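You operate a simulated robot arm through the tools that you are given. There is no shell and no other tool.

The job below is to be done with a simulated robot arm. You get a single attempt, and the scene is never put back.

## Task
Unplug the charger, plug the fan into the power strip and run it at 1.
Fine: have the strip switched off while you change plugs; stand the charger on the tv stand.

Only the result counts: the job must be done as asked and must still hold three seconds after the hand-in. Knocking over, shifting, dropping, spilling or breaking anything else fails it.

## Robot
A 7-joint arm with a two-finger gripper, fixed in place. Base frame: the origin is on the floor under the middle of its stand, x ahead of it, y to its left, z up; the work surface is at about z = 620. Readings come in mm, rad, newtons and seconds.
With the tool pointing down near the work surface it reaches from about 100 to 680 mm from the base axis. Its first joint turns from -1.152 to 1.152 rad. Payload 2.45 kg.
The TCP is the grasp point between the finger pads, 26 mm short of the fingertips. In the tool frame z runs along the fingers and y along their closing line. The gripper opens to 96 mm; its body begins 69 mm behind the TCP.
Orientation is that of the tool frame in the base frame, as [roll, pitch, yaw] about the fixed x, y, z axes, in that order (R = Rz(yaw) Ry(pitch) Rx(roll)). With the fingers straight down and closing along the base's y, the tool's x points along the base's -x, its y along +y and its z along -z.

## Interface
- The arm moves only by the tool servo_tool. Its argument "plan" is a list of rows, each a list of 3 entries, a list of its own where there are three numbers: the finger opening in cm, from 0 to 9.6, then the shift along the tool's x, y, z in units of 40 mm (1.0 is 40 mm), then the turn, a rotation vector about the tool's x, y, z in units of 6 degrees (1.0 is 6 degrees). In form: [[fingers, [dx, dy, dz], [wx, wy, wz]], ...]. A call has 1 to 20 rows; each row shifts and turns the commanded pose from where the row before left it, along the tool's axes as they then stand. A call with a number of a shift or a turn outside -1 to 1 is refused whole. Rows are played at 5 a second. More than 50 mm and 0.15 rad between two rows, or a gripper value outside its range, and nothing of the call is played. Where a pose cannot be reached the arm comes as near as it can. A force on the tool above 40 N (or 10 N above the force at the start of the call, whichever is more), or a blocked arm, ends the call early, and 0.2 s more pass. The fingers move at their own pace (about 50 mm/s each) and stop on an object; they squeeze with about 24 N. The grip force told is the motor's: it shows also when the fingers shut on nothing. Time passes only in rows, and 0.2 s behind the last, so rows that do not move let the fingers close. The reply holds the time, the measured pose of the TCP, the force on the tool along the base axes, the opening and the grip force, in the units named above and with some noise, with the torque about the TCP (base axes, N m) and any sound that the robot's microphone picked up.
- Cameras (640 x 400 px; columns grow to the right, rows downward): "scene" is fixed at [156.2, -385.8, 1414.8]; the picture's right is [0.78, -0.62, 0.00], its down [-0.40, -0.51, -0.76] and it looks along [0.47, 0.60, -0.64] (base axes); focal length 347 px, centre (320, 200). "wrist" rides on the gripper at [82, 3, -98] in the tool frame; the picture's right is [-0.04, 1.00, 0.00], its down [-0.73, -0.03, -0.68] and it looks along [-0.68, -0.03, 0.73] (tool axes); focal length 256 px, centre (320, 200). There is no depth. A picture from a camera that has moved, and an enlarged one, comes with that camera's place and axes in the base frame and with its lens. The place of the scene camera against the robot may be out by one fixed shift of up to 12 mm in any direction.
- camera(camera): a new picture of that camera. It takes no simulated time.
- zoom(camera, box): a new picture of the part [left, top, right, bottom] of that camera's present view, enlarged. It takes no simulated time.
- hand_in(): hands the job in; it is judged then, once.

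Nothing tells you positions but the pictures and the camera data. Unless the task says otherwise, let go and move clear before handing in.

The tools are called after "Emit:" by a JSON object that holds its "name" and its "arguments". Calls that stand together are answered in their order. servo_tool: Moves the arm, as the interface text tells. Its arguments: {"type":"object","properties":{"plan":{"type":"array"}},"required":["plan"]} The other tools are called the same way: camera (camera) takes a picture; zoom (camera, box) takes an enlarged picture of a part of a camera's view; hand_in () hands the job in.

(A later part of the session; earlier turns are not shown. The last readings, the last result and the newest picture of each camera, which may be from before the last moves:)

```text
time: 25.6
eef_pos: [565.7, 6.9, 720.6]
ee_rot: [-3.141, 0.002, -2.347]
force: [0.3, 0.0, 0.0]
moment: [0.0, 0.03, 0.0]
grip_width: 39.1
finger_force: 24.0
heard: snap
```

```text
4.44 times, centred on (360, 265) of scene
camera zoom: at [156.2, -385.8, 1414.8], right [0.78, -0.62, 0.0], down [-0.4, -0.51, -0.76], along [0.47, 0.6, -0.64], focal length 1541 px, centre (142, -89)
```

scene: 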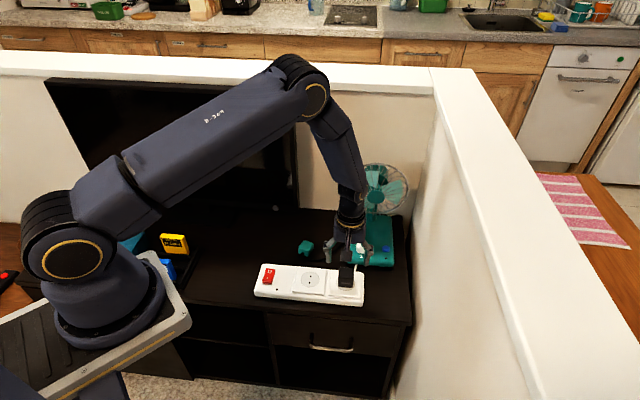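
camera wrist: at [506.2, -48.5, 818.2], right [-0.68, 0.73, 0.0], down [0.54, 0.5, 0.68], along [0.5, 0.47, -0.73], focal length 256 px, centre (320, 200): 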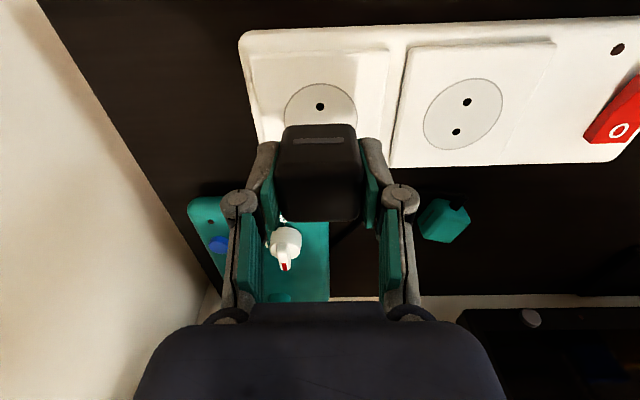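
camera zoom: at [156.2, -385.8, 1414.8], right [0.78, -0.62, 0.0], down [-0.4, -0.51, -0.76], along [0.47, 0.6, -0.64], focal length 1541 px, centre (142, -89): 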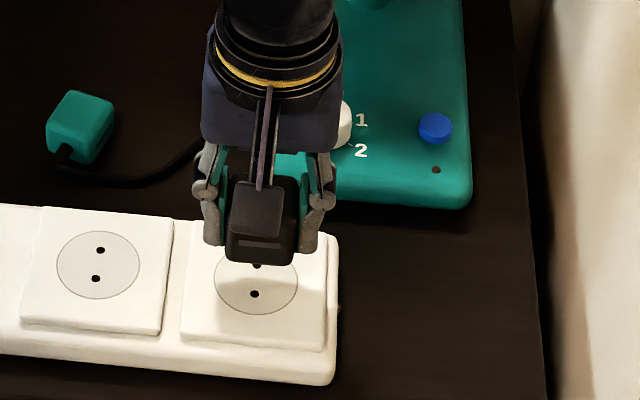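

The charger came out with a snap and both holes of its socket are showing. I'll raise it further and look at its underside for pins.

Emit:
{"name": "servo_tool", "arguments": {"plan": [[0, [0, 0, -0.9], [0, 0, 0]], [0, [0, 0, -0.9], [0, 0, 0]], [0, [0, 0, -0.9], [0, 0, 0]], [0, [0, 0, 0], [0, 0, 0]]]}}

Emit:
{"name": "zoom", "arguments": {"camera": "scene", "box": [310, 180, 410, 260]}}

Emit:
{"name": "zoom", "arguments": {"camera": "wrist", "box": [240, 90, 400, 200]}}

Emit:
{"name": "camera", "arguments": {"camera": "wrist"}}

```text
time: 26.6
eef_pos: [566.2, 7.0, 829.2]
ee_rot: [3.139, 0.0, -2.347]
force: [-0.3, 0.1, -0.6]
moment: [0.01, -0.01, 0.03]
grip_width: 39.1
finger_force: 23.8
```

```text
5.00 times, centred on (360, 220) of scene
camera zoom: at [156.2, -385.8, 1414.8], right [0.78, -0.62, 0.0], down [-0.4, -0.51, -0.76], along [0.47, 0.6, -0.64], focal length 1734 px, centre (120, 100)
```

zoom: 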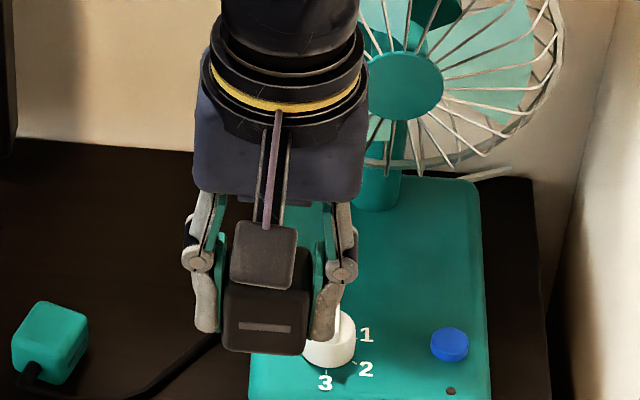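

```text
3.64 times, centred on (320, 145) of wrist
camera zoom: at [506.7, -48.4, 926.9], right [-0.68, 0.73, 0.0], down [0.54, 0.5, 0.68], along [0.49, 0.47, -0.73], focal length 931 px, centre (320, 400)
```

zoom: 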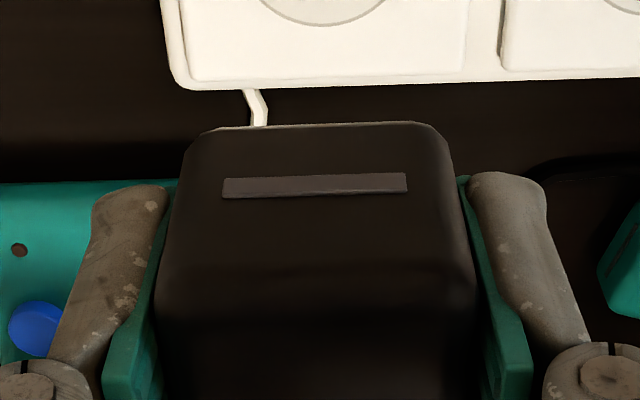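

```text
taken
camera wrist: at [506.7, -48.4, 926.9], right [-0.68, 0.73, 0.0], down [0.54, 0.5, 0.68], along [0.49, 0.47, -0.73], focal length 256 px, centre (320, 200)
```

wrist: 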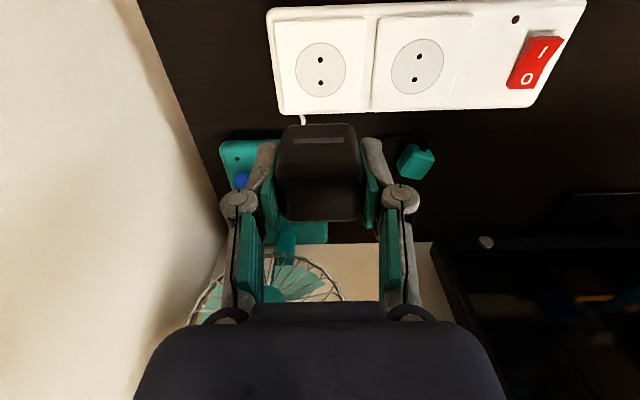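

The charger has a flat underside with no protruding pins, so it can simply stand, and the fan's plug is already sitting upright the same way. I'll carry the charger to open table behind the switch, around (475, 242).

Emit:
{"name": "servo_tool", "arguments": {"plan": [[0, [-0.37, 0.821, 0], [0, 0, 0]], [0, [-0.37, 0.821, 0], [0, 0, 0]], [0, [-0.37, 0.821, 0], [0, 0, 0]], [0, [-0.37, 0.821, 0], [0, 0, 0]], [0, [-0.37, 0.821, 0], [0, 0, 0]], [0, [-0.37, 0.821, 0], [0, 0, 0]], [0, [-0.37, 0.821, 0], [0, 0, 0]], [0, [0, 0, 0.9], [0, 0, 0]], [0, [0, 0, 0.9], [0, 0, 0]], [0, [0, 0, 0], [0, 0, 0]]]}}

Emit:
{"name": "camera", "arguments": {"camera": "wrist"}}

Emit:
{"name": "camera", "arguments": {"camera": "scene"}}

```text
time: 28.8
eef_pos: [474.7, 240.0, 757.4]
ee_rot: [3.142, 0.001, -2.349]
force: [-0.1, 0.0, -0.5]
moment: [-0.02, 0.01, -0.02]
grip_width: 39.2
finger_force: 23.8
```

```text
taken
camera wrist: at [414.3, 185.5, 854.6], right [-0.68, 0.73, 0.0], down [0.54, 0.5, 0.68], along [0.5, 0.47, -0.73], focal length 256 px, centre (320, 200)
```

wrist: 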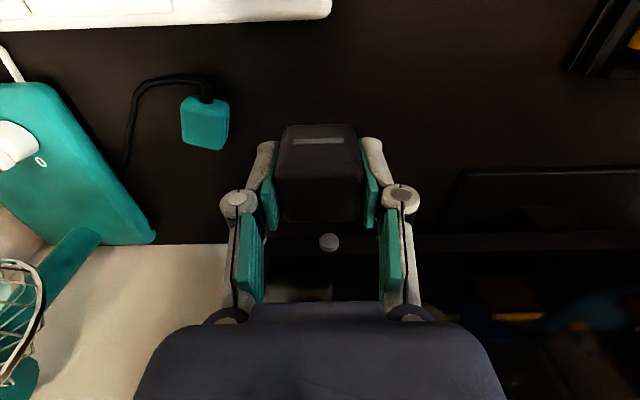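

```text
taken
```

scene: 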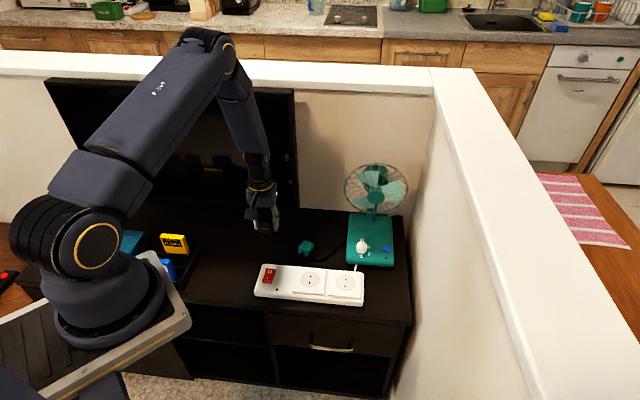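

The spot below is clear table with the TV foot well away. Lowering toward the surface, slowly at the end.

Emit:
{"name": "servo_tool", "arguments": {"plan": [[0, [0, 0, 0.9], [0, 0, 0]], [0, [0, 0, 0.9], [0, 0, 0]], [0, [0, 0, 0.55], [0, 0, 0]], [0, [0, 0, 0.1], [0, 0, 0]], [0, [0, 0, 0], [0, 0, 0]]]}}

Emit:
{"name": "servo_tool", "arguments": {"plan": [[0, [0, 0, 0.05], [0, 0, 0]], [0, [0, 0, 0.05], [0, 0, 0]], [0, [0, 0, 0.05], [0, 0, 0]]]}}

Emit:
{"name": "zoom", "arguments": {"camera": "scene", "box": [220, 180, 330, 260]}}

Emit:
{"name": "camera", "arguments": {"camera": "wrist"}}

```text
time: 30.0
eef_pos: [473.3, 241.9, 658.1]
ee_rot: [3.14, -0.001, -2.346]
force: [0.7, 0.5, -0.5]
moment: [0.01, 0.0, 0.04]
grip_width: 39.1
finger_force: 24.0
```

```text
time: 30.8
eef_pos: [474.1, 242.4, 652.3]
ee_rot: [3.141, 0.001, -2.347]
force: [0.8, -0.9, 0.1]
moment: [0.0, -0.02, 0.0]
grip_width: 39.2
finger_force: 23.8
```

```text
5.00 times, centred on (275, 220) of scene
camera zoom: at [156.2, -385.8, 1414.8], right [0.78, -0.62, 0.0], down [-0.4, -0.51, -0.76], along [0.47, 0.6, -0.64], focal length 1734 px, centre (545, 100)
```

zoom: 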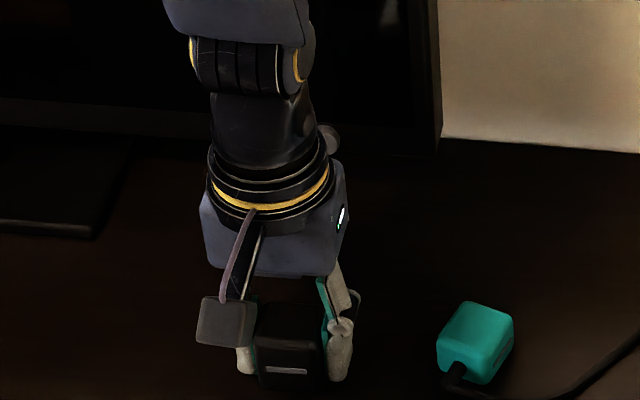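

```text
taken
camera wrist: at [414.7, 186.4, 750.3], right [-0.68, 0.73, 0.0], down [0.54, 0.5, 0.68], along [0.49, 0.47, -0.73], focal length 256 px, centre (320, 200)
```

wrist: 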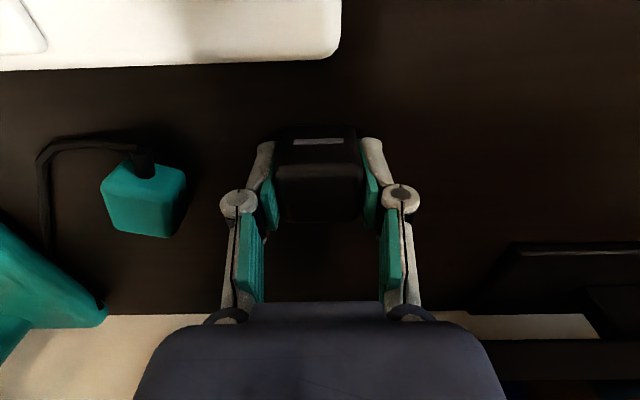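

No contact yet at z = 652; I'll continue in millimetre steps.

Emit:
{"name": "servo_tool", "arguments": {"plan": [[0, [0, 0, 0.03], [0, 0, 0]], [0, [0, 0, 0.03], [0, 0, 0]], [0, [0, 0, 0.03], [0, 0, 0]]]}}

```text
time: 31.6
eef_pos: [475.3, 242.5, 650.9]
ee_rot: [3.141, 0.002, -2.348]
force: [-2.7, -0.2, 18.1]
moment: [-0.04, 0.11, 0.03]
grip_width: 39.0
finger_force: 23.7
```

The charger is on the surface with an upward push of about 18 N. I'll ease off a little, open the fingers and rise.

Emit:
{"name": "servo_tool", "arguments": {"plan": [[0, [0, 0, -0.05], [0, 0, 0]], [0, [0, 0, 0], [0, 0, 0]], [3.9, [0, 0, 0], [0, 0, 0]], [5, [0, 0, 0], [0, 0, 0]], [7, [0, 0, 0], [0, 0, 0]], [7, [0, 0, 0], [0, 0, 0]], [7, [0, 0, -0.5], [0, 0, 0]], [7, [0, 0, -0.9], [0, 0, 0]], [7, [0, 0, -0.9], [0, 0, 0]], [7, [0, 0, -0.9], [0, 0, 0]]]}}

Emit:
{"name": "camera", "arguments": {"camera": "wrist"}}

Emit:
{"name": "zoom", "arguments": {"camera": "scene", "box": [220, 180, 330, 260]}}

```text
time: 33.8
eef_pos: [474.6, 241.4, 779.7]
ee_rot: [3.14, -0.002, -2.348]
force: [0.1, -0.4, -0.9]
moment: [0.02, -0.04, 0.04]
grip_width: 70.0
finger_force: 0.0
```

```text
taken
camera wrist: at [414.5, 186.5, 877.2], right [-0.68, 0.73, 0.0], down [0.54, 0.5, 0.68], along [0.49, 0.47, -0.73], focal length 256 px, centre (320, 200)
```

wrist: 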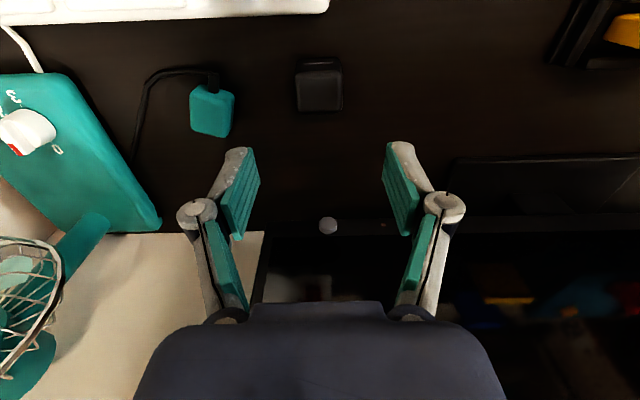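

```text
5.00 times, centred on (275, 220) of scene
camera zoom: at [156.2, -385.8, 1414.8], right [0.78, -0.62, 0.0], down [-0.4, -0.51, -0.76], along [0.47, 0.6, -0.64], focal length 1734 px, centre (545, 100)
```

zoom: 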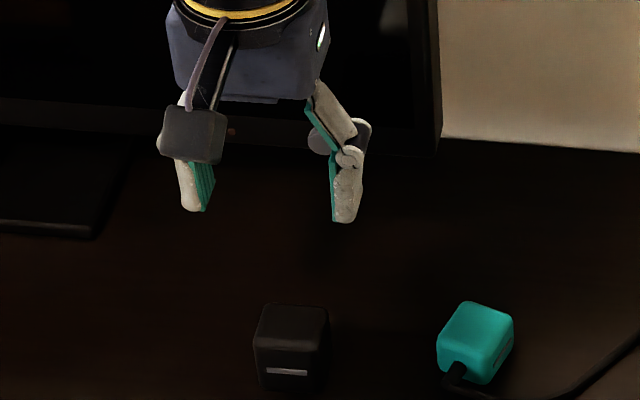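

The charger stands upright on the TV stand on its own. Now over to the fan's plug, turning the tool so the fingers will close on its two slit faces.

Emit:
{"name": "servo_tool", "arguments": {"plan": [[7, [-0.2, -0.867, 0], [0, 0, 0]], [7, [-0.2, -0.867, 0], [0, 0, 0]], [7, [-0.2, -0.867, 0], [0, 0, 0]], [7, [0, 0, 0], [0, 0, 0.994]], [7, [0, 0, 0], [0, 0, 0.994]], [7, [0, 0, 0.4], [0, 0, 0.994]], [7, [0, 0, 0.4], [0, 0, 0]], [7, [0, 0, 0], [0, 0, 0]]]}}

Emit:
{"name": "camera", "arguments": {"camera": "wrist"}}

Emit:
{"name": "zoom", "arguments": {"camera": "wrist", "box": [260, 80, 380, 170]}}

Emit:
{"name": "zoom", "arguments": {"camera": "scene", "box": [260, 180, 370, 270]}}

```text
time: 35.6
eef_pos: [565.2, 185.8, 745.8]
ee_rot: [-3.141, 0.0, -2.66]
force: [0.0, 0.3, 0.9]
moment: [0.01, 0.0, -0.02]
grip_width: 69.7
finger_force: 0.0
```

```text
taken
camera wrist: at [491.2, 151.7, 844.7], right [-0.43, 0.9, 0.0], down [0.66, 0.31, 0.68], along [0.61, 0.29, -0.73], focal length 256 px, centre (320, 200)
```

wrist: 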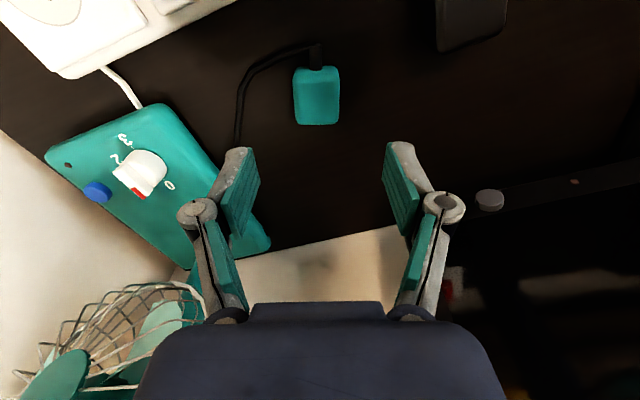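

```text
4.44 times, centred on (320, 125) of wrist
camera zoom: at [491.2, 151.7, 844.7], right [-0.43, 0.9, 0.0], down [0.66, 0.31, 0.68], along [0.61, 0.29, -0.73], focal length 1138 px, centre (320, 533)
```

zoom: 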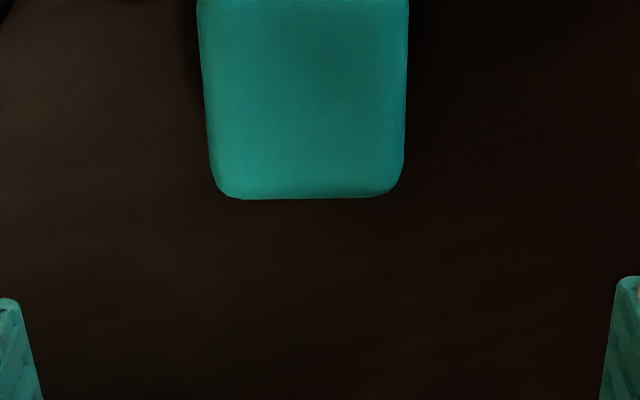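

```text
4.44 times, centred on (315, 225) of scene
camera zoom: at [156.2, -385.8, 1414.8], right [0.78, -0.62, 0.0], down [-0.4, -0.51, -0.76], along [0.47, 0.6, -0.64], focal length 1541 px, centre (342, 89)
```

zoom: 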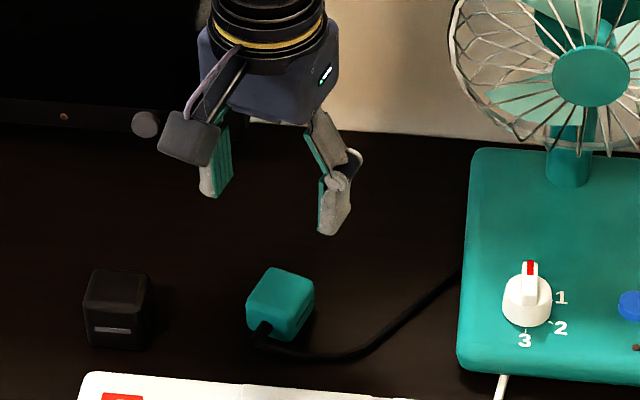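

Emit:
{"name": "zoom", "arguments": {"camera": "wrist", "box": [270, 40, 366, 136]}}

```text
4.17 times, centred on (318, 88) of wrist
camera zoom: at [491.2, 151.7, 844.7], right [-0.43, 0.9, 0.0], down [0.66, 0.31, 0.68], along [0.61, 0.29, -0.73], focal length 1067 px, centre (328, 667)
```

zoom: 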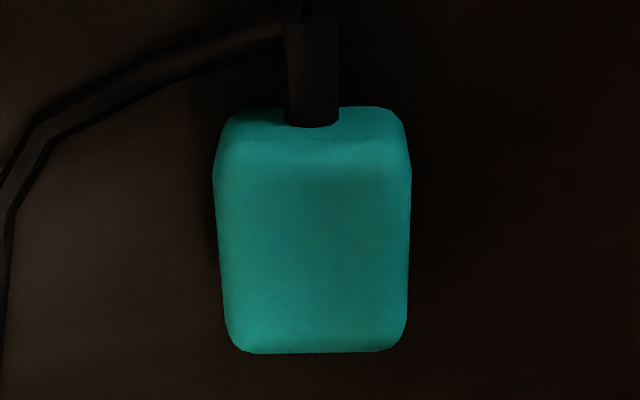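

The plug sits square to the fingers, about 2 mm off centre. I'll correct that, narrow the opening to stay off its cord, and go down to just above the table.

Emit:
{"name": "servo_tool", "arguments": {"plan": [[5.6, [0.05, -0.04, 0.5], [0, 0, 0]], [5.6, [0, 0, 0.9], [0, 0, 0]], [5.6, [0, 0, 0.6], [0, 0, 0]], [5.6, [0, 0, 0.3], [0, 0, 0]], [5.6, [0, 0, 0], [0, 0, 0]]]}}

Emit:
{"name": "camera", "arguments": {"camera": "wrist"}}

Emit:
{"name": "zoom", "arguments": {"camera": "scene", "box": [260, 200, 370, 270]}}

```text
time: 36.8
eef_pos: [565.7, 184.0, 654.7]
ee_rot: [3.139, -0.001, -2.66]
force: [-0.4, -0.5, -0.8]
moment: [0.03, -0.01, 0.01]
grip_width: 55.6
finger_force: 0.2
```

```text
taken
camera wrist: at [490.7, 149.0, 753.0], right [-0.43, 0.9, 0.0], down [0.66, 0.31, 0.68], along [0.61, 0.29, -0.73], focal length 256 px, centre (320, 200)
```

wrist: 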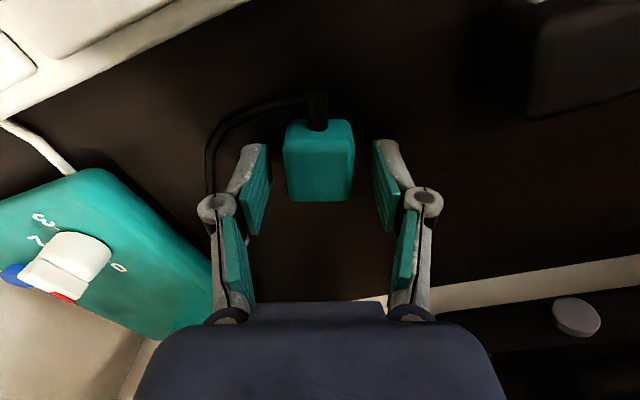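

```text
5.71 times, centred on (315, 235) of scene
camera zoom: at [156.2, -385.8, 1414.8], right [0.78, -0.62, 0.0], down [-0.4, -0.51, -0.76], along [0.47, 0.6, -0.64], focal length 1982 px, centre (349, 0)
```

zoom: 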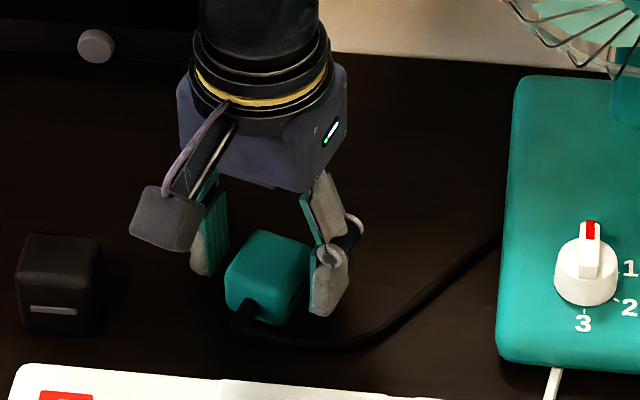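

Emit:
{"name": "zoom", "arguments": {"camera": "wrist", "box": [240, 90, 400, 220]}}

```text
3.08 times, centred on (320, 155) of wrist
camera zoom: at [490.7, 149.0, 753.0], right [-0.43, 0.9, 0.0], down [0.66, 0.31, 0.68], along [0.61, 0.29, -0.73], focal length 788 px, centre (320, 338)
```

zoom: 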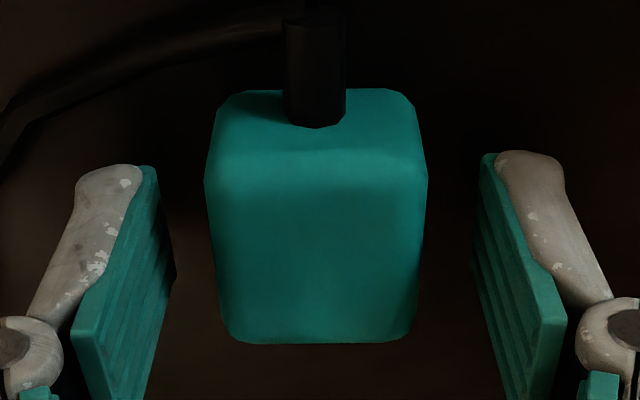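

The plug is centred between the pads and about 3–4 mm nearer the camera than the grasp line. I'll shift that much, drop the last bit and close.

Emit:
{"name": "servo_tool", "arguments": {"plan": [[5.6, [0.09, 0, 0.09], [0, 0, 0]], [5.6, [0, 0, 0], [0, 0, 0]], [0, [0, 0, 0], [0, 0, 0]], [0, [0, 0, 0], [0, 0, 0]], [0, [0, 0, 0], [0, 0, 0]]]}}

Emit:
{"name": "zoom", "arguments": {"camera": "wrist", "box": [240, 90, 400, 220]}}

```text
time: 38.0
eef_pos: [561.4, 181.0, 651.9]
ee_rot: [-3.14, 0.0, -2.66]
force: [-1.4, -0.9, 2.8]
moment: [-0.04, -0.03, -0.04]
grip_width: 35.2
finger_force: 24.0
```

```text
3.08 times, centred on (320, 155) of wrist
camera zoom: at [487.8, 147.0, 749.4], right [-0.43, 0.9, 0.0], down [0.66, 0.31, 0.68], along [0.61, 0.29, -0.73], focal length 788 px, centre (320, 338)
```

zoom: 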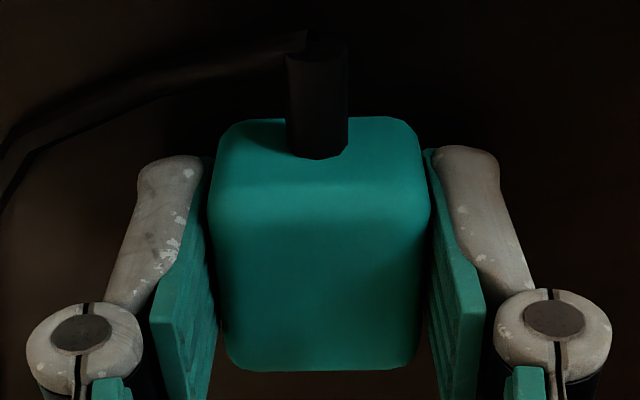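

The plug is held at 35 mm, aligned with the pads. I'll lift it and watch for any pull from the cord.

Emit:
{"name": "servo_tool", "arguments": {"plan": [[0, [0, 0, -0.2], [0, 0, 0]], [0, [0, 0, -0.4], [0, 0, 0]], [0, [0, 0, -0.5], [0, 0, 0]], [0, [0, 0, -0.4], [0, 0, 0]], [0, [0, 0, 0], [0, 0, 0]]]}}

Emit:
{"name": "camera", "arguments": {"camera": "wrist"}}

Emit:
{"name": "zoom", "arguments": {"camera": "scene", "box": [260, 190, 420, 310]}}

```text
time: 39.2
eef_pos: [561.9, 181.8, 712.3]
ee_rot: [-3.14, 0.001, -2.659]
force: [-0.4, 0.2, -0.8]
moment: [0.01, 0.0, 0.0]
grip_width: 35.1
finger_force: 24.0
```

```text
taken
camera wrist: at [488.1, 147.3, 809.4], right [-0.43, 0.9, 0.0], down [0.66, 0.31, 0.68], along [0.61, 0.29, -0.73], focal length 256 px, centre (320, 200)
```

wrist: 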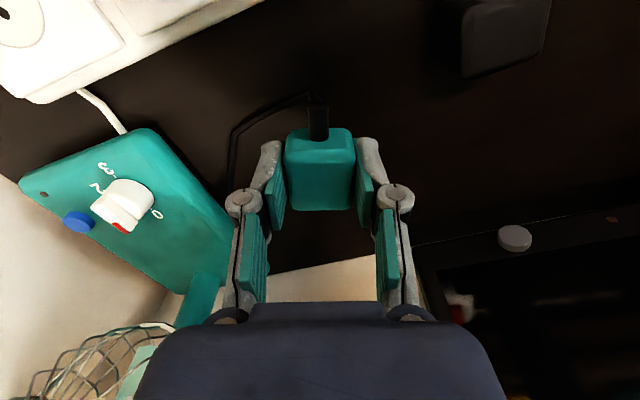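

```text
3.33 times, centred on (340, 250) of scene
camera zoom: at [156.2, -385.8, 1414.8], right [0.78, -0.62, 0.0], down [-0.4, -0.51, -0.76], along [0.47, 0.6, -0.64], focal length 1156 px, centre (253, 33)
```

zoom: 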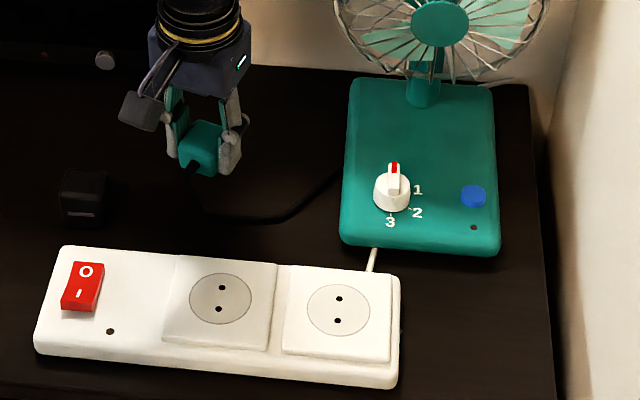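

The plug is up and there is no cord pull. I'll turn it 72° clockwise so its slit faces end up front and back, as the charger's were in its socket.

Emit:
{"name": "servo_tool", "arguments": {"plan": [[0, [0, 0, 0], [0, 0, 1]], [0, [0, 0, 0], [0, 0, 1]], [0, [0, 0, 0], [0, 0, 1]], [0, [0, 0, 0], [0, 0, 1]], [0, [0, 0, 0], [0, 0, 1]], [0, [0, 0, 0], [0, 0, 1]], [0, [0, 0, 0], [0, 0, 1]], [0, [0, 0, 0], [0, 0, 1]], [0, [0, 0, 0], [0, 0, 1]], [0, [0, 0, 0], [0, 0, 1]], [0, [0, 0, 0], [0, 0, 1]], [0, [0, 0, 0], [0, 0, 1]], [0, [0, 0, 0], [0, 0, 0]]]}}

Emit:
{"name": "camera", "arguments": {"camera": "wrist"}}

Emit:
{"name": "zoom", "arguments": {"camera": "scene", "box": [260, 190, 420, 310]}}

```text
time: 42.0
eef_pos: [561.3, 180.9, 711.9]
ee_rot: [-3.141, -0.001, 2.365]
force: [-0.7, 0.4, -0.9]
moment: [-0.01, -0.01, 0.02]
grip_width: 35.1
finger_force: 23.8
```

```text
taken
camera wrist: at [505.7, 241.6, 809.1], right [0.73, 0.68, 0.0], down [0.5, -0.54, 0.68], along [0.46, -0.49, -0.73], focal length 256 px, centre (320, 200)
```

wrist: 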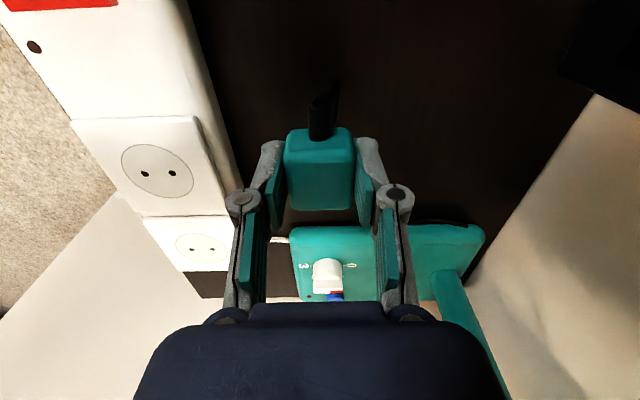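

```text
3.33 times, centred on (340, 250) of scene
camera zoom: at [156.2, -385.8, 1414.8], right [0.78, -0.62, 0.0], down [-0.4, -0.51, -0.76], along [0.47, 0.6, -0.64], focal length 1156 px, centre (253, 33)
```

zoom: 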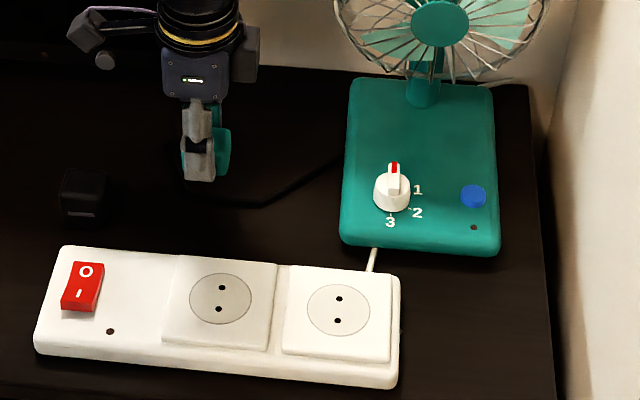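

The turn is done and the plug's slit faces now point front and back. I'll zoom on the two sockets from here to fix their positions precisely before moving over.

Emit:
{"name": "zoom", "arguments": {"camera": "wrist", "box": [100, 130, 230, 270]}}

Emit:
{"name": "zoom", "arguments": {"camera": "wrist", "box": [0, 0, 200, 130]}}

```text
2.86 times, centred on (165, 200) of wrist
camera zoom: at [505.7, 241.6, 809.1], right [0.73, 0.68, 0.0], down [0.5, -0.54, 0.68], along [0.46, -0.49, -0.73], focal length 731 px, centre (763, 200)
```

zoom: 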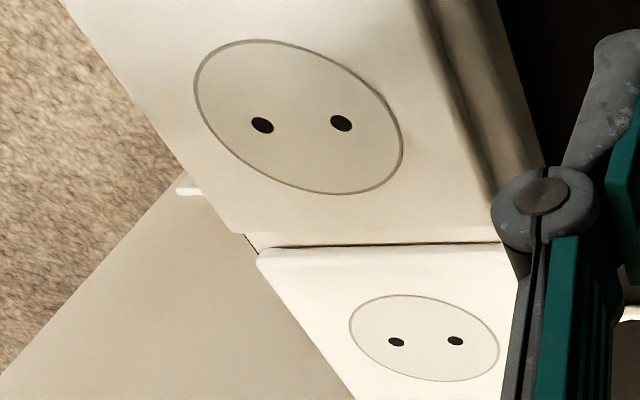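

```text
3.08 times, centred on (100, 65) of wrist
camera zoom: at [505.7, 241.6, 809.1], right [0.73, 0.68, 0.0], down [0.5, -0.54, 0.68], along [0.46, -0.49, -0.73], focal length 788 px, centre (997, 615)
```

zoom: 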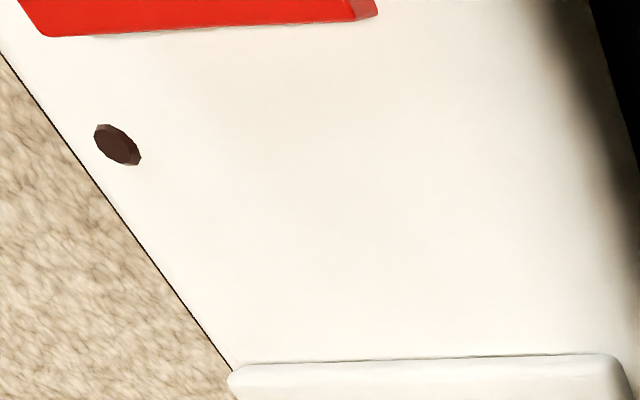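

Socket 2's centre comes out at about (564.4, 6.0) with its face at z ≈ 655, matching where the charger sat. Next I check how the plug sits in the grip.

Emit:
{"name": "zoom", "arguments": {"camera": "wrist", "box": [260, 110, 380, 220]}}

```text
3.64 times, centred on (320, 165) of wrist
camera zoom: at [505.7, 241.6, 809.1], right [0.73, 0.68, 0.0], down [0.5, -0.54, 0.68], along [0.46, -0.49, -0.73], focal length 931 px, centre (320, 327)
```

zoom: 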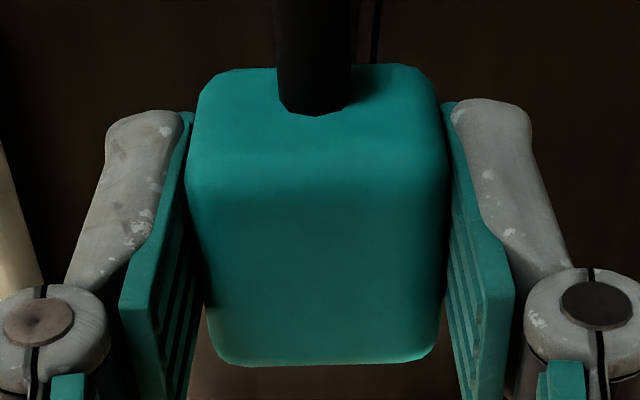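

The plug sits about 3 mm behind the grasp line along the tool's x, so the tool centre should go to roughly (562.4, 8.0). Moving across to hover above socket 2.

Emit:
{"name": "servo_tool", "arguments": {"plan": [[0, [-0.61, -0.613, 0], [0, 0, 0]], [0, [-0.61, -0.613, 0], [0, 0, 0]], [0, [-0.61, -0.613, 0], [0, 0, 0]], [0, [-0.61, -0.613, 0], [0, 0, 0]], [0, [-0.61, -0.613, 0], [0, 0, 0]], [0, [0, 0, 0], [0, 0, 0]]]}}

Emit:
{"name": "camera", "arguments": {"camera": "wrist"}}

Emit:
{"name": "zoom", "arguments": {"camera": "scene", "box": [290, 200, 420, 310]}}

```text
time: 43.4
eef_pos: [562.9, 8.7, 712.0]
ee_rot: [-3.141, 0.001, 2.366]
force: [0.5, 0.1, -0.8]
moment: [-0.01, 0.0, 0.0]
grip_width: 34.9
finger_force: 24.0
```

```text
taken
camera wrist: at [506.8, 68.7, 809.5], right [0.73, 0.69, 0.0], down [0.5, -0.53, 0.68], along [0.47, -0.49, -0.73], focal length 256 px, centre (320, 200)
```

wrist: 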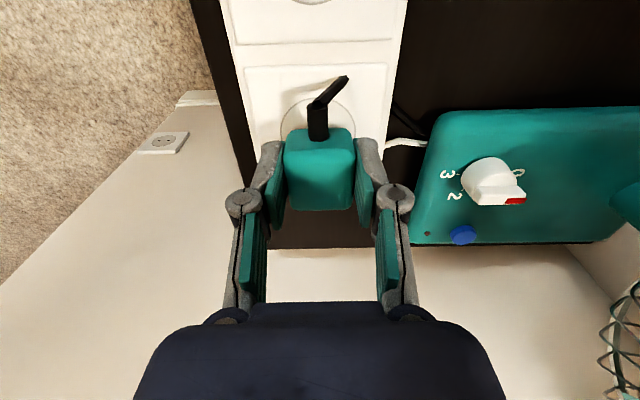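

```text
3.64 times, centred on (355, 255) of scene
camera zoom: at [156.2, -385.8, 1414.8], right [0.78, -0.62, 0.0], down [-0.4, -0.51, -0.76], along [0.47, 0.6, -0.64], focal length 1261 px, centre (193, 0)
```

zoom: 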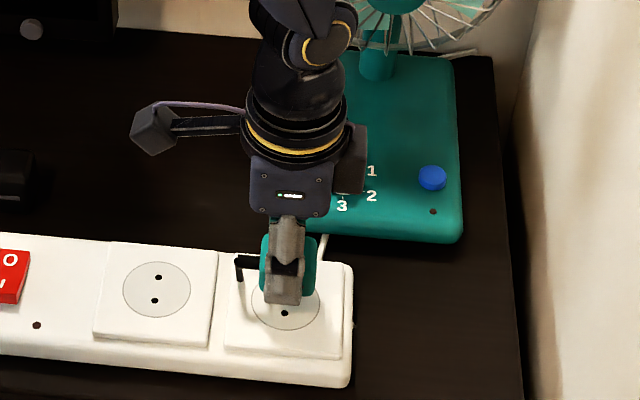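

The plug hovers over socket 2 with the cord bending back toward the fan. I'll zoom to compare the plug with the socket's circle.

Emit:
{"name": "zoom", "arguments": {"camera": "wrist", "box": [240, 60, 400, 220]}}

Emit:
{"name": "zoom", "arguments": {"camera": "scene", "box": [335, 255, 395, 305]}}

```text
2.50 times, centred on (320, 140) of wrist
camera zoom: at [506.8, 68.7, 809.5], right [0.73, 0.69, 0.0], down [0.5, -0.53, 0.68], along [0.47, -0.49, -0.73], focal length 640 px, centre (320, 350)
```

zoom: 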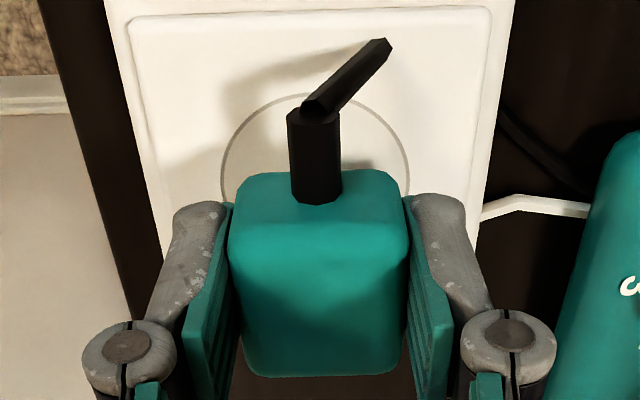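

```text
8.00 times, centred on (365, 280) of scene
camera zoom: at [156.2, -385.8, 1414.8], right [0.78, -0.62, 0.0], down [-0.4, -0.51, -0.76], along [0.47, 0.6, -0.64], focal length 2774 px, centre (-40, -440)
```

zoom: 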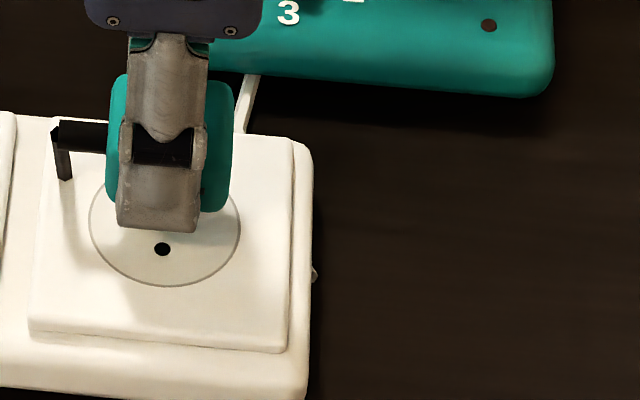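

Alignment is within about a millimetre; I'll nudge 0.9 mm toward the front and lower slowly, listening for the plug seating.

Emit:
{"name": "servo_tool", "arguments": {"plan": [[0, [0, -0.022, 0.2], [0, 0, 0]], [0, [0, 0, 0.2], [0, 0, 0]], [0, [0, 0, 0.1], [0, 0, 0]], [0, [0, 0, 0], [0, 0, 0]]]}}

Emit:
{"name": "zoom", "arguments": {"camera": "wrist", "box": [240, 60, 400, 220]}}

Emit:
{"name": "zoom", "arguments": {"camera": "scene", "box": [335, 255, 395, 305]}}

```text
time: 44.4
eef_pos: [563.1, 8.2, 691.6]
ee_rot: [3.141, 0.0, 2.366]
force: [0.0, 0.7, -0.5]
moment: [0.0, 0.0, 0.0]
grip_width: 35.2
finger_force: 24.2
```

```text
2.50 times, centred on (320, 140) of wrist
camera zoom: at [506.4, 68.1, 789.3], right [0.73, 0.69, 0.0], down [0.5, -0.53, 0.68], along [0.47, -0.49, -0.73], focal length 640 px, centre (320, 350)
```

zoom: 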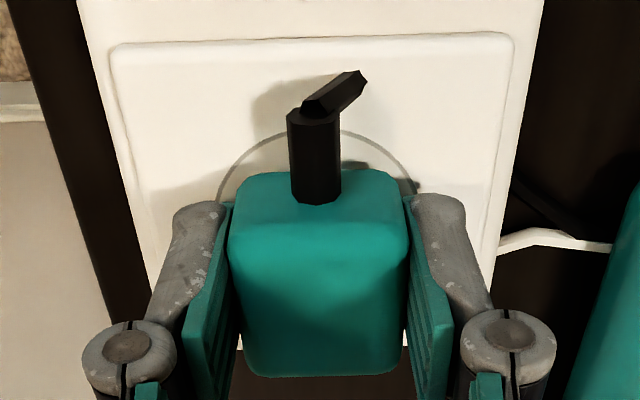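

```text
8.00 times, centred on (365, 280) of scene
camera zoom: at [156.2, -385.8, 1414.8], right [0.78, -0.62, 0.0], down [-0.4, -0.51, -0.76], along [0.47, 0.6, -0.64], focal length 2774 px, centre (-40, -440)
```

zoom: 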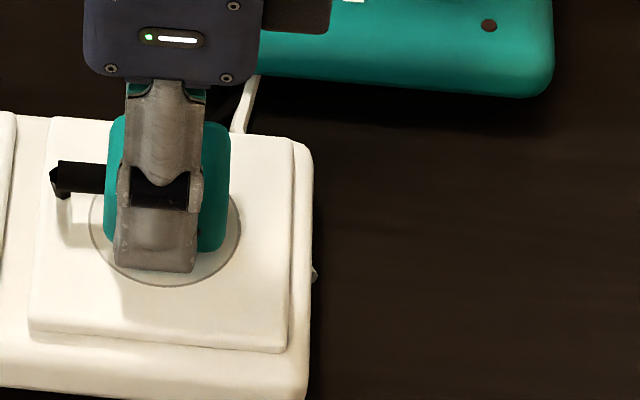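

The circle and plug agree to about a millimetre both ways. Continuing down in small steps.

Emit:
{"name": "servo_tool", "arguments": {"plan": [[0, [0, -0.02, 0.05], [0, 0, 0]], [0, [0, 0, 0.05], [0, 0, 0]], [0, [0, 0, 0.04], [0, 0, 0]], [0, [0, 0, 0.04], [0, 0, 0]]]}}

Emit:
{"name": "zoom", "arguments": {"camera": "scene", "box": [335, 255, 395, 305]}}

```text
time: 45.4
eef_pos: [562.9, 7.3, 685.8]
ee_rot: [-3.14, -0.002, 2.368]
force: [-7.9, 0.4, 24.7]
moment: [-0.11, 0.17, 0.01]
grip_width: 35.3
finger_force: 24.5
```

```text
8.00 times, centred on (365, 280) of scene
camera zoom: at [155.6, -385.8, 1414.9], right [0.78, -0.62, 0.0], down [-0.4, -0.51, -0.76], along [0.47, 0.6, -0.64], focal length 2774 px, centre (-40, -440)
```

zoom: 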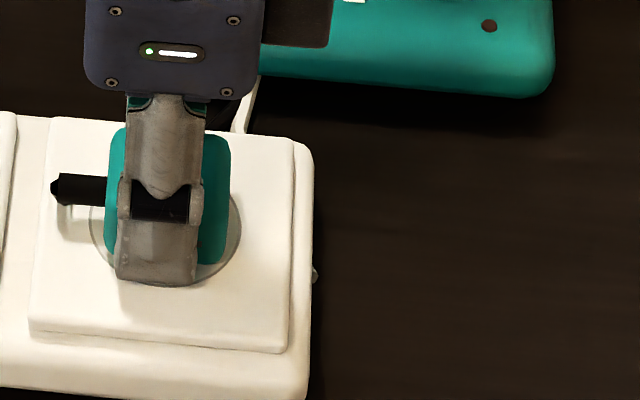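

The plug is down on the socket face with about 25 N push, but no seating sound yet. I'll press slightly more and listen.

Emit:
{"name": "servo_tool", "arguments": {"plan": [[0, [0, 0, 0.03], [0, 0, 0]], [0, [0, 0, 0], [0, 0, 0]]]}}

Emit:
{"name": "zoom", "arguments": {"camera": "wrist", "box": [240, 60, 400, 220]}}

Emit:
{"name": "zoom", "arguments": {"camera": "scene", "box": [290, 200, 420, 310]}}

```text
time: 46.0
eef_pos: [563.2, 7.6, 683.3]
ee_rot: [3.141, 0.002, 2.366]
force: [-6.0, -2.3, 32.4]
moment: [-0.11, 0.24, -0.02]
grip_width: 35.2
finger_force: 23.9
```

```text
2.50 times, centred on (320, 140) of wrist
camera zoom: at [506.3, 67.6, 781.4], right [0.73, 0.69, 0.0], down [0.5, -0.53, 0.68], along [0.47, -0.49, -0.73], focal length 640 px, centre (320, 350)
```

zoom: 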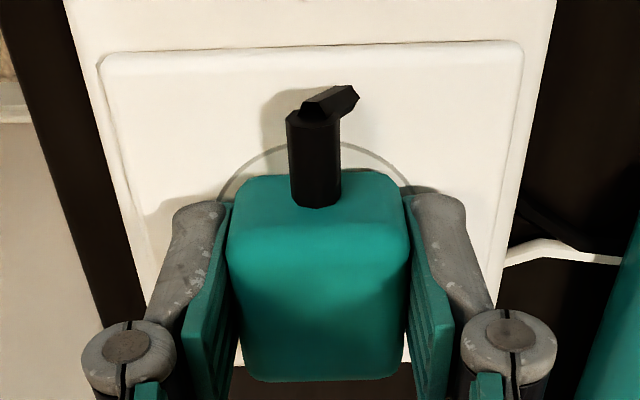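

```text
3.64 times, centred on (355, 255) of scene
camera zoom: at [155.6, -385.8, 1414.9], right [0.78, -0.62, 0.0], down [-0.4, -0.51, -0.76], along [0.47, 0.6, -0.64], focal length 1261 px, centre (193, 0)
```

zoom: 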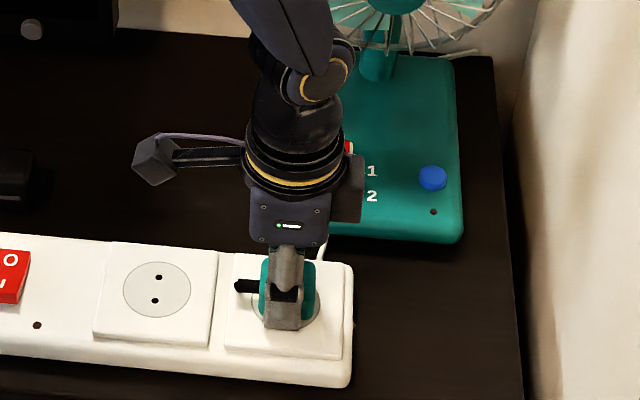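

There's still no click, and the side force (toward the strip's front) together with the circle's position suggests I'm about 1–1.5 mm off. I'll lift slightly, shift that much, and press straight down again.

Emit:
{"name": "servo_tool", "arguments": {"plan": [[0, [0, 0, -0.15], [0, 0, 0]], [0, [0.025, -0.0375, 0], [0, 0, 0]], [0, [0, 0, 0], [0, 0, 0]], [0, [0, 0, 0.1], [0, 0, 0]], [0, [0, 0, 0.04], [0, 0, 0]], [0, [0, 0, 0.03], [0, 0, 0]]]}}

Emit:
{"name": "zoom", "arguments": {"camera": "wrist", "box": [240, 60, 400, 220]}}

```text
time: 47.4
eef_pos: [560.1, 6.9, 683.2]
ee_rot: [3.139, 0.0, 2.367]
force: [-10.0, 1.4, 31.8]
moment: [-0.09, 0.28, 0.01]
grip_width: 35.1
finger_force: 23.9
```

```text
2.50 times, centred on (320, 140) of wrist
camera zoom: at [504.2, 67.0, 781.4], right [0.73, 0.69, 0.0], down [0.5, -0.54, 0.68], along [0.47, -0.49, -0.73], focal length 640 px, centre (320, 350)
```

zoom: 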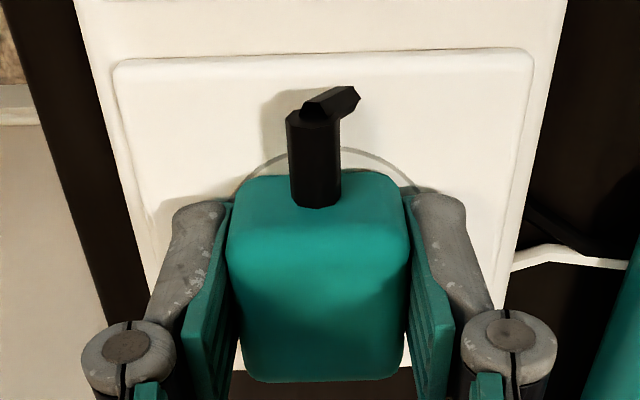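

Still no click. I'll lift about 40 mm so the holes show under the plug in the wrist view, and measure the offset between plug and holes directly.

Emit:
{"name": "servo_tool", "arguments": {"plan": [[0, [0, 0, -0.3], [0, 0, 0]], [0, [0, 0, -0.7], [0, 0, 0]], [0, [0, 0, 0], [0, 0, 0]], [0, [0, 0, 0], [0, 0, 0]]]}}

Emit:
{"name": "zoom", "arguments": {"camera": "wrist", "box": [240, 60, 400, 220]}}

Emit:
{"name": "zoom", "arguments": {"camera": "scene", "box": [335, 245, 395, 305]}}

```text
time: 48.4
eef_pos: [560.1, 7.5, 721.4]
ee_rot: [-3.141, 0.0, 2.366]
force: [-0.4, -0.3, -1.6]
moment: [-0.01, 0.01, -0.01]
grip_width: 35.0
finger_force: 24.0
```

```text
2.50 times, centred on (320, 140) of wrist
camera zoom: at [503.8, 67.2, 819.8], right [0.73, 0.69, 0.0], down [0.5, -0.53, 0.68], along [0.47, -0.49, -0.73], focal length 640 px, centre (320, 350)
```

zoom: 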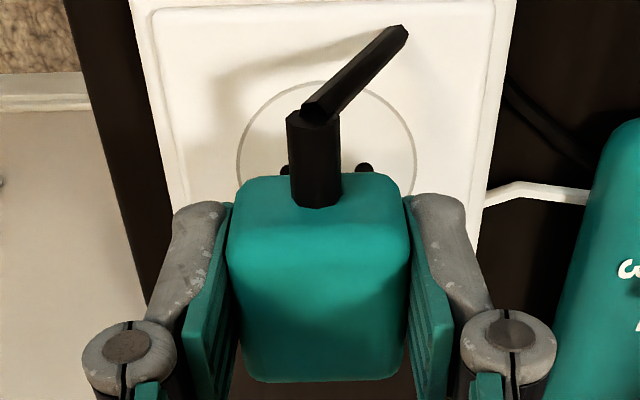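

```text
6.67 times, centred on (365, 275) of scene
camera zoom: at [156.2, -385.8, 1414.8], right [0.78, -0.62, 0.0], down [-0.4, -0.51, -0.76], along [0.47, 0.6, -0.64], focal length 2312 px, centre (20, -300)
```

zoom: 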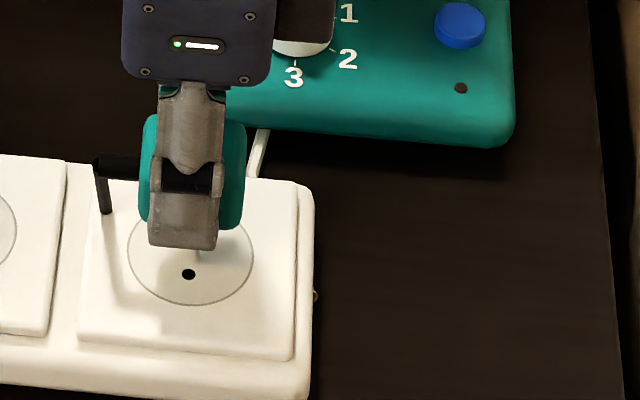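

I can see the tops of both holes past the plug now, and in the scene view something thin shows beneath the plug. Zooming tighter on both.

Emit:
{"name": "zoom", "arguments": {"camera": "scene", "box": [345, 262, 365, 278]}}

Emit:
{"name": "zoom", "arguments": {"camera": "wrist", "box": [290, 80, 350, 120]}}

Emit:
{"name": "zoom", "arguments": {"camera": "scene", "box": [263, 220, 293, 244]}}

```text
16.00 times, centred on (355, 270) of scene
camera zoom: at [156.2, -385.8, 1414.8], right [0.78, -0.62, 0.0], down [-0.4, -0.51, -0.76], along [0.47, 0.6, -0.64], focal length 5549 px, centre (-240, -920)
```

zoom: 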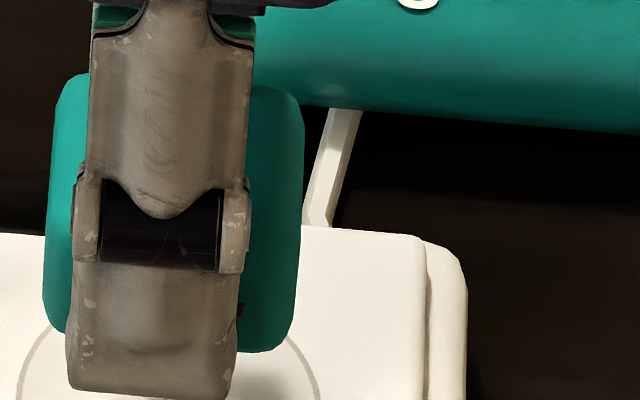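

```text
10.00 times, centred on (320, 100) of wrist
camera zoom: at [503.8, 67.2, 819.8], right [0.73, 0.69, 0.0], down [0.5, -0.53, 0.68], along [0.47, -0.49, -0.73], focal length 2560 px, centre (320, 1200)
```

zoom: 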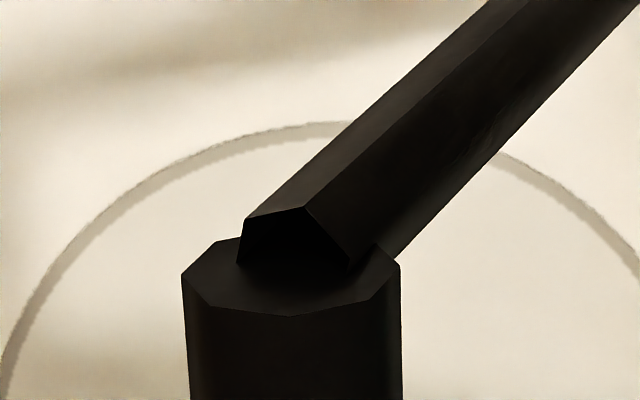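

```text
16.00 times, centred on (278, 232) of scene
camera zoom: at [156.2, -385.8, 1414.8], right [0.78, -0.62, 0.0], down [-0.4, -0.51, -0.76], along [0.47, 0.6, -0.64], focal length 5549 px, centre (992, -312)
```

zoom: 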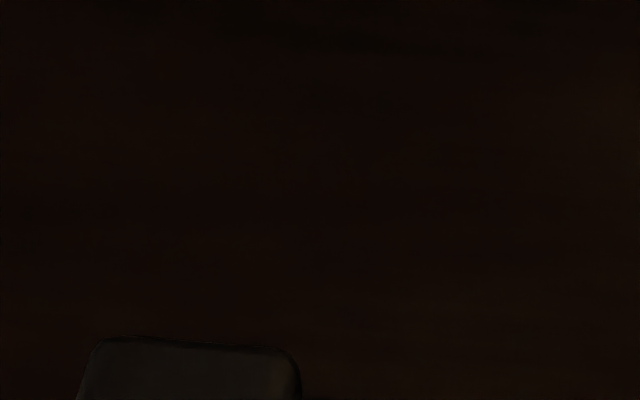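

Emit:
{"name": "zoom", "arguments": {"camera": "scene", "box": [340, 272, 370, 292]}}

Emit:
{"name": "zoom", "arguments": {"camera": "wrist", "box": [290, 85, 350, 125]}}

Emit:
{"name": "zoom", "arguments": {"camera": "wrist", "box": [280, 90, 360, 170]}}

```text
16.00 times, centred on (355, 282) of scene
camera zoom: at [156.2, -385.8, 1414.8], right [0.78, -0.62, 0.0], down [-0.4, -0.51, -0.76], along [0.47, 0.6, -0.64], focal length 5549 px, centre (-240, -1112)
```

zoom: 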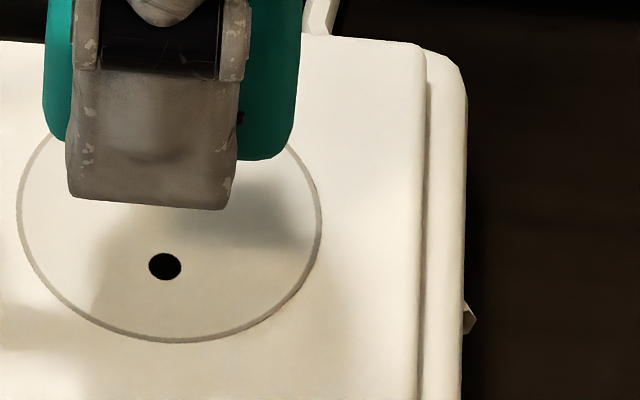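

```text
10.00 times, centred on (320, 105) of wrist
camera zoom: at [503.8, 67.2, 819.8], right [0.73, 0.69, 0.0], down [0.5, -0.53, 0.68], along [0.47, -0.49, -0.73], focal length 2560 px, centre (320, 1150)
```

zoom: 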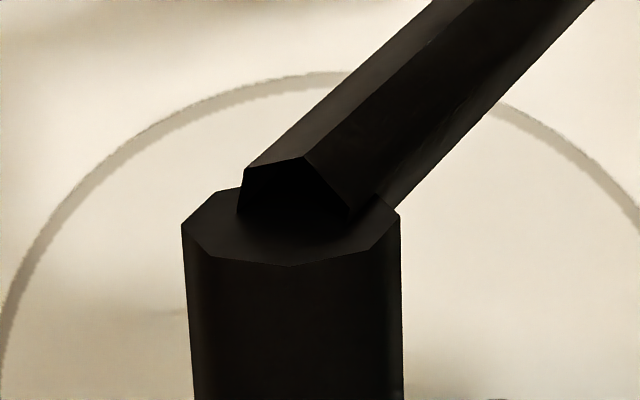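

```text
5.00 times, centred on (320, 130) of wrist
camera zoom: at [503.8, 67.2, 819.8], right [0.73, 0.69, 0.0], down [0.5, -0.53, 0.68], along [0.47, -0.49, -0.73], focal length 1280 px, centre (320, 550)
```

zoom: 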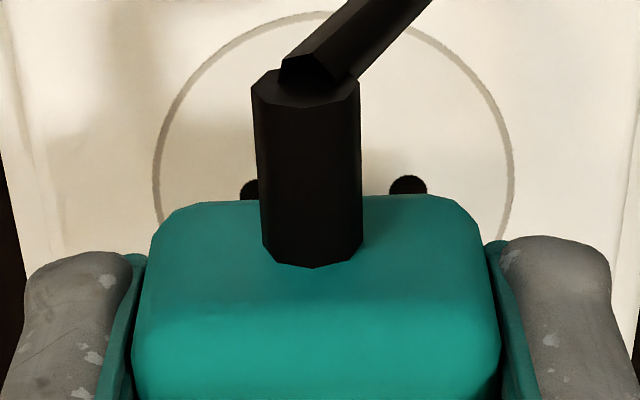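

Measuring directly: the socket lies about 1.4 mm to the tool's +y, and by the scene view about 2.3 mm toward the tool's −x from the plug's centre. I'll make that shift and check again lower down before pressing.

Emit:
{"name": "servo_tool", "arguments": {"plan": [[0, [-0.0575, 0.035, 0], [0, 0, 0]], [0, [0, 0, 0.3], [0, 0, 0]], [0, [0, 0, 0.2], [0, 0, 0]], [0, [0, 0, 0], [0, 0, 0]], [0, [0, 0, 0], [0, 0, 0]]]}}

Emit:
{"name": "zoom", "arguments": {"camera": "scene", "box": [340, 268, 370, 288]}}

Emit:
{"name": "zoom", "arguments": {"camera": "wrist", "box": [280, 90, 360, 170]}}

```text
time: 49.6
eef_pos: [561.8, 6.8, 701.9]
ee_rot: [-3.141, 0.0, 2.367]
force: [-0.4, -1.0, 0.3]
moment: [0.01, 0.02, -0.02]
grip_width: 35.1
finger_force: 23.6
```

```text
16.00 times, centred on (355, 278) of scene
camera zoom: at [156.2, -385.8, 1414.8], right [0.78, -0.62, 0.0], down [-0.4, -0.51, -0.76], along [0.47, 0.6, -0.64], focal length 5549 px, centre (-240, -1048)
```

zoom: 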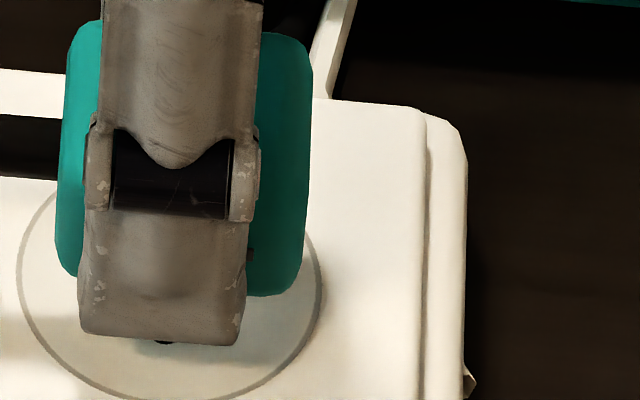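

```text
5.00 times, centred on (320, 130) of wrist
camera zoom: at [506.6, 66.4, 799.7], right [0.73, 0.69, 0.0], down [0.5, -0.53, 0.68], along [0.47, -0.49, -0.73], focal length 1280 px, centre (320, 550)
```

zoom: 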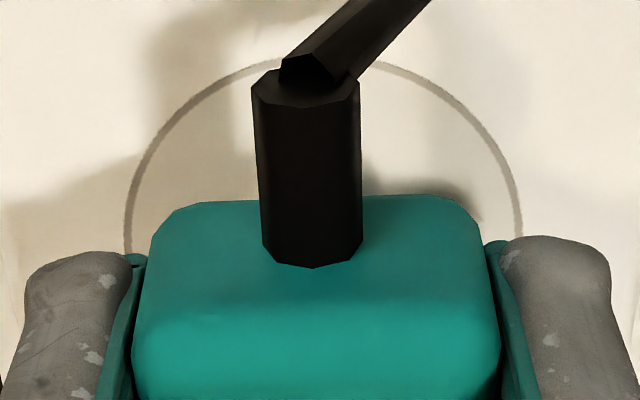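

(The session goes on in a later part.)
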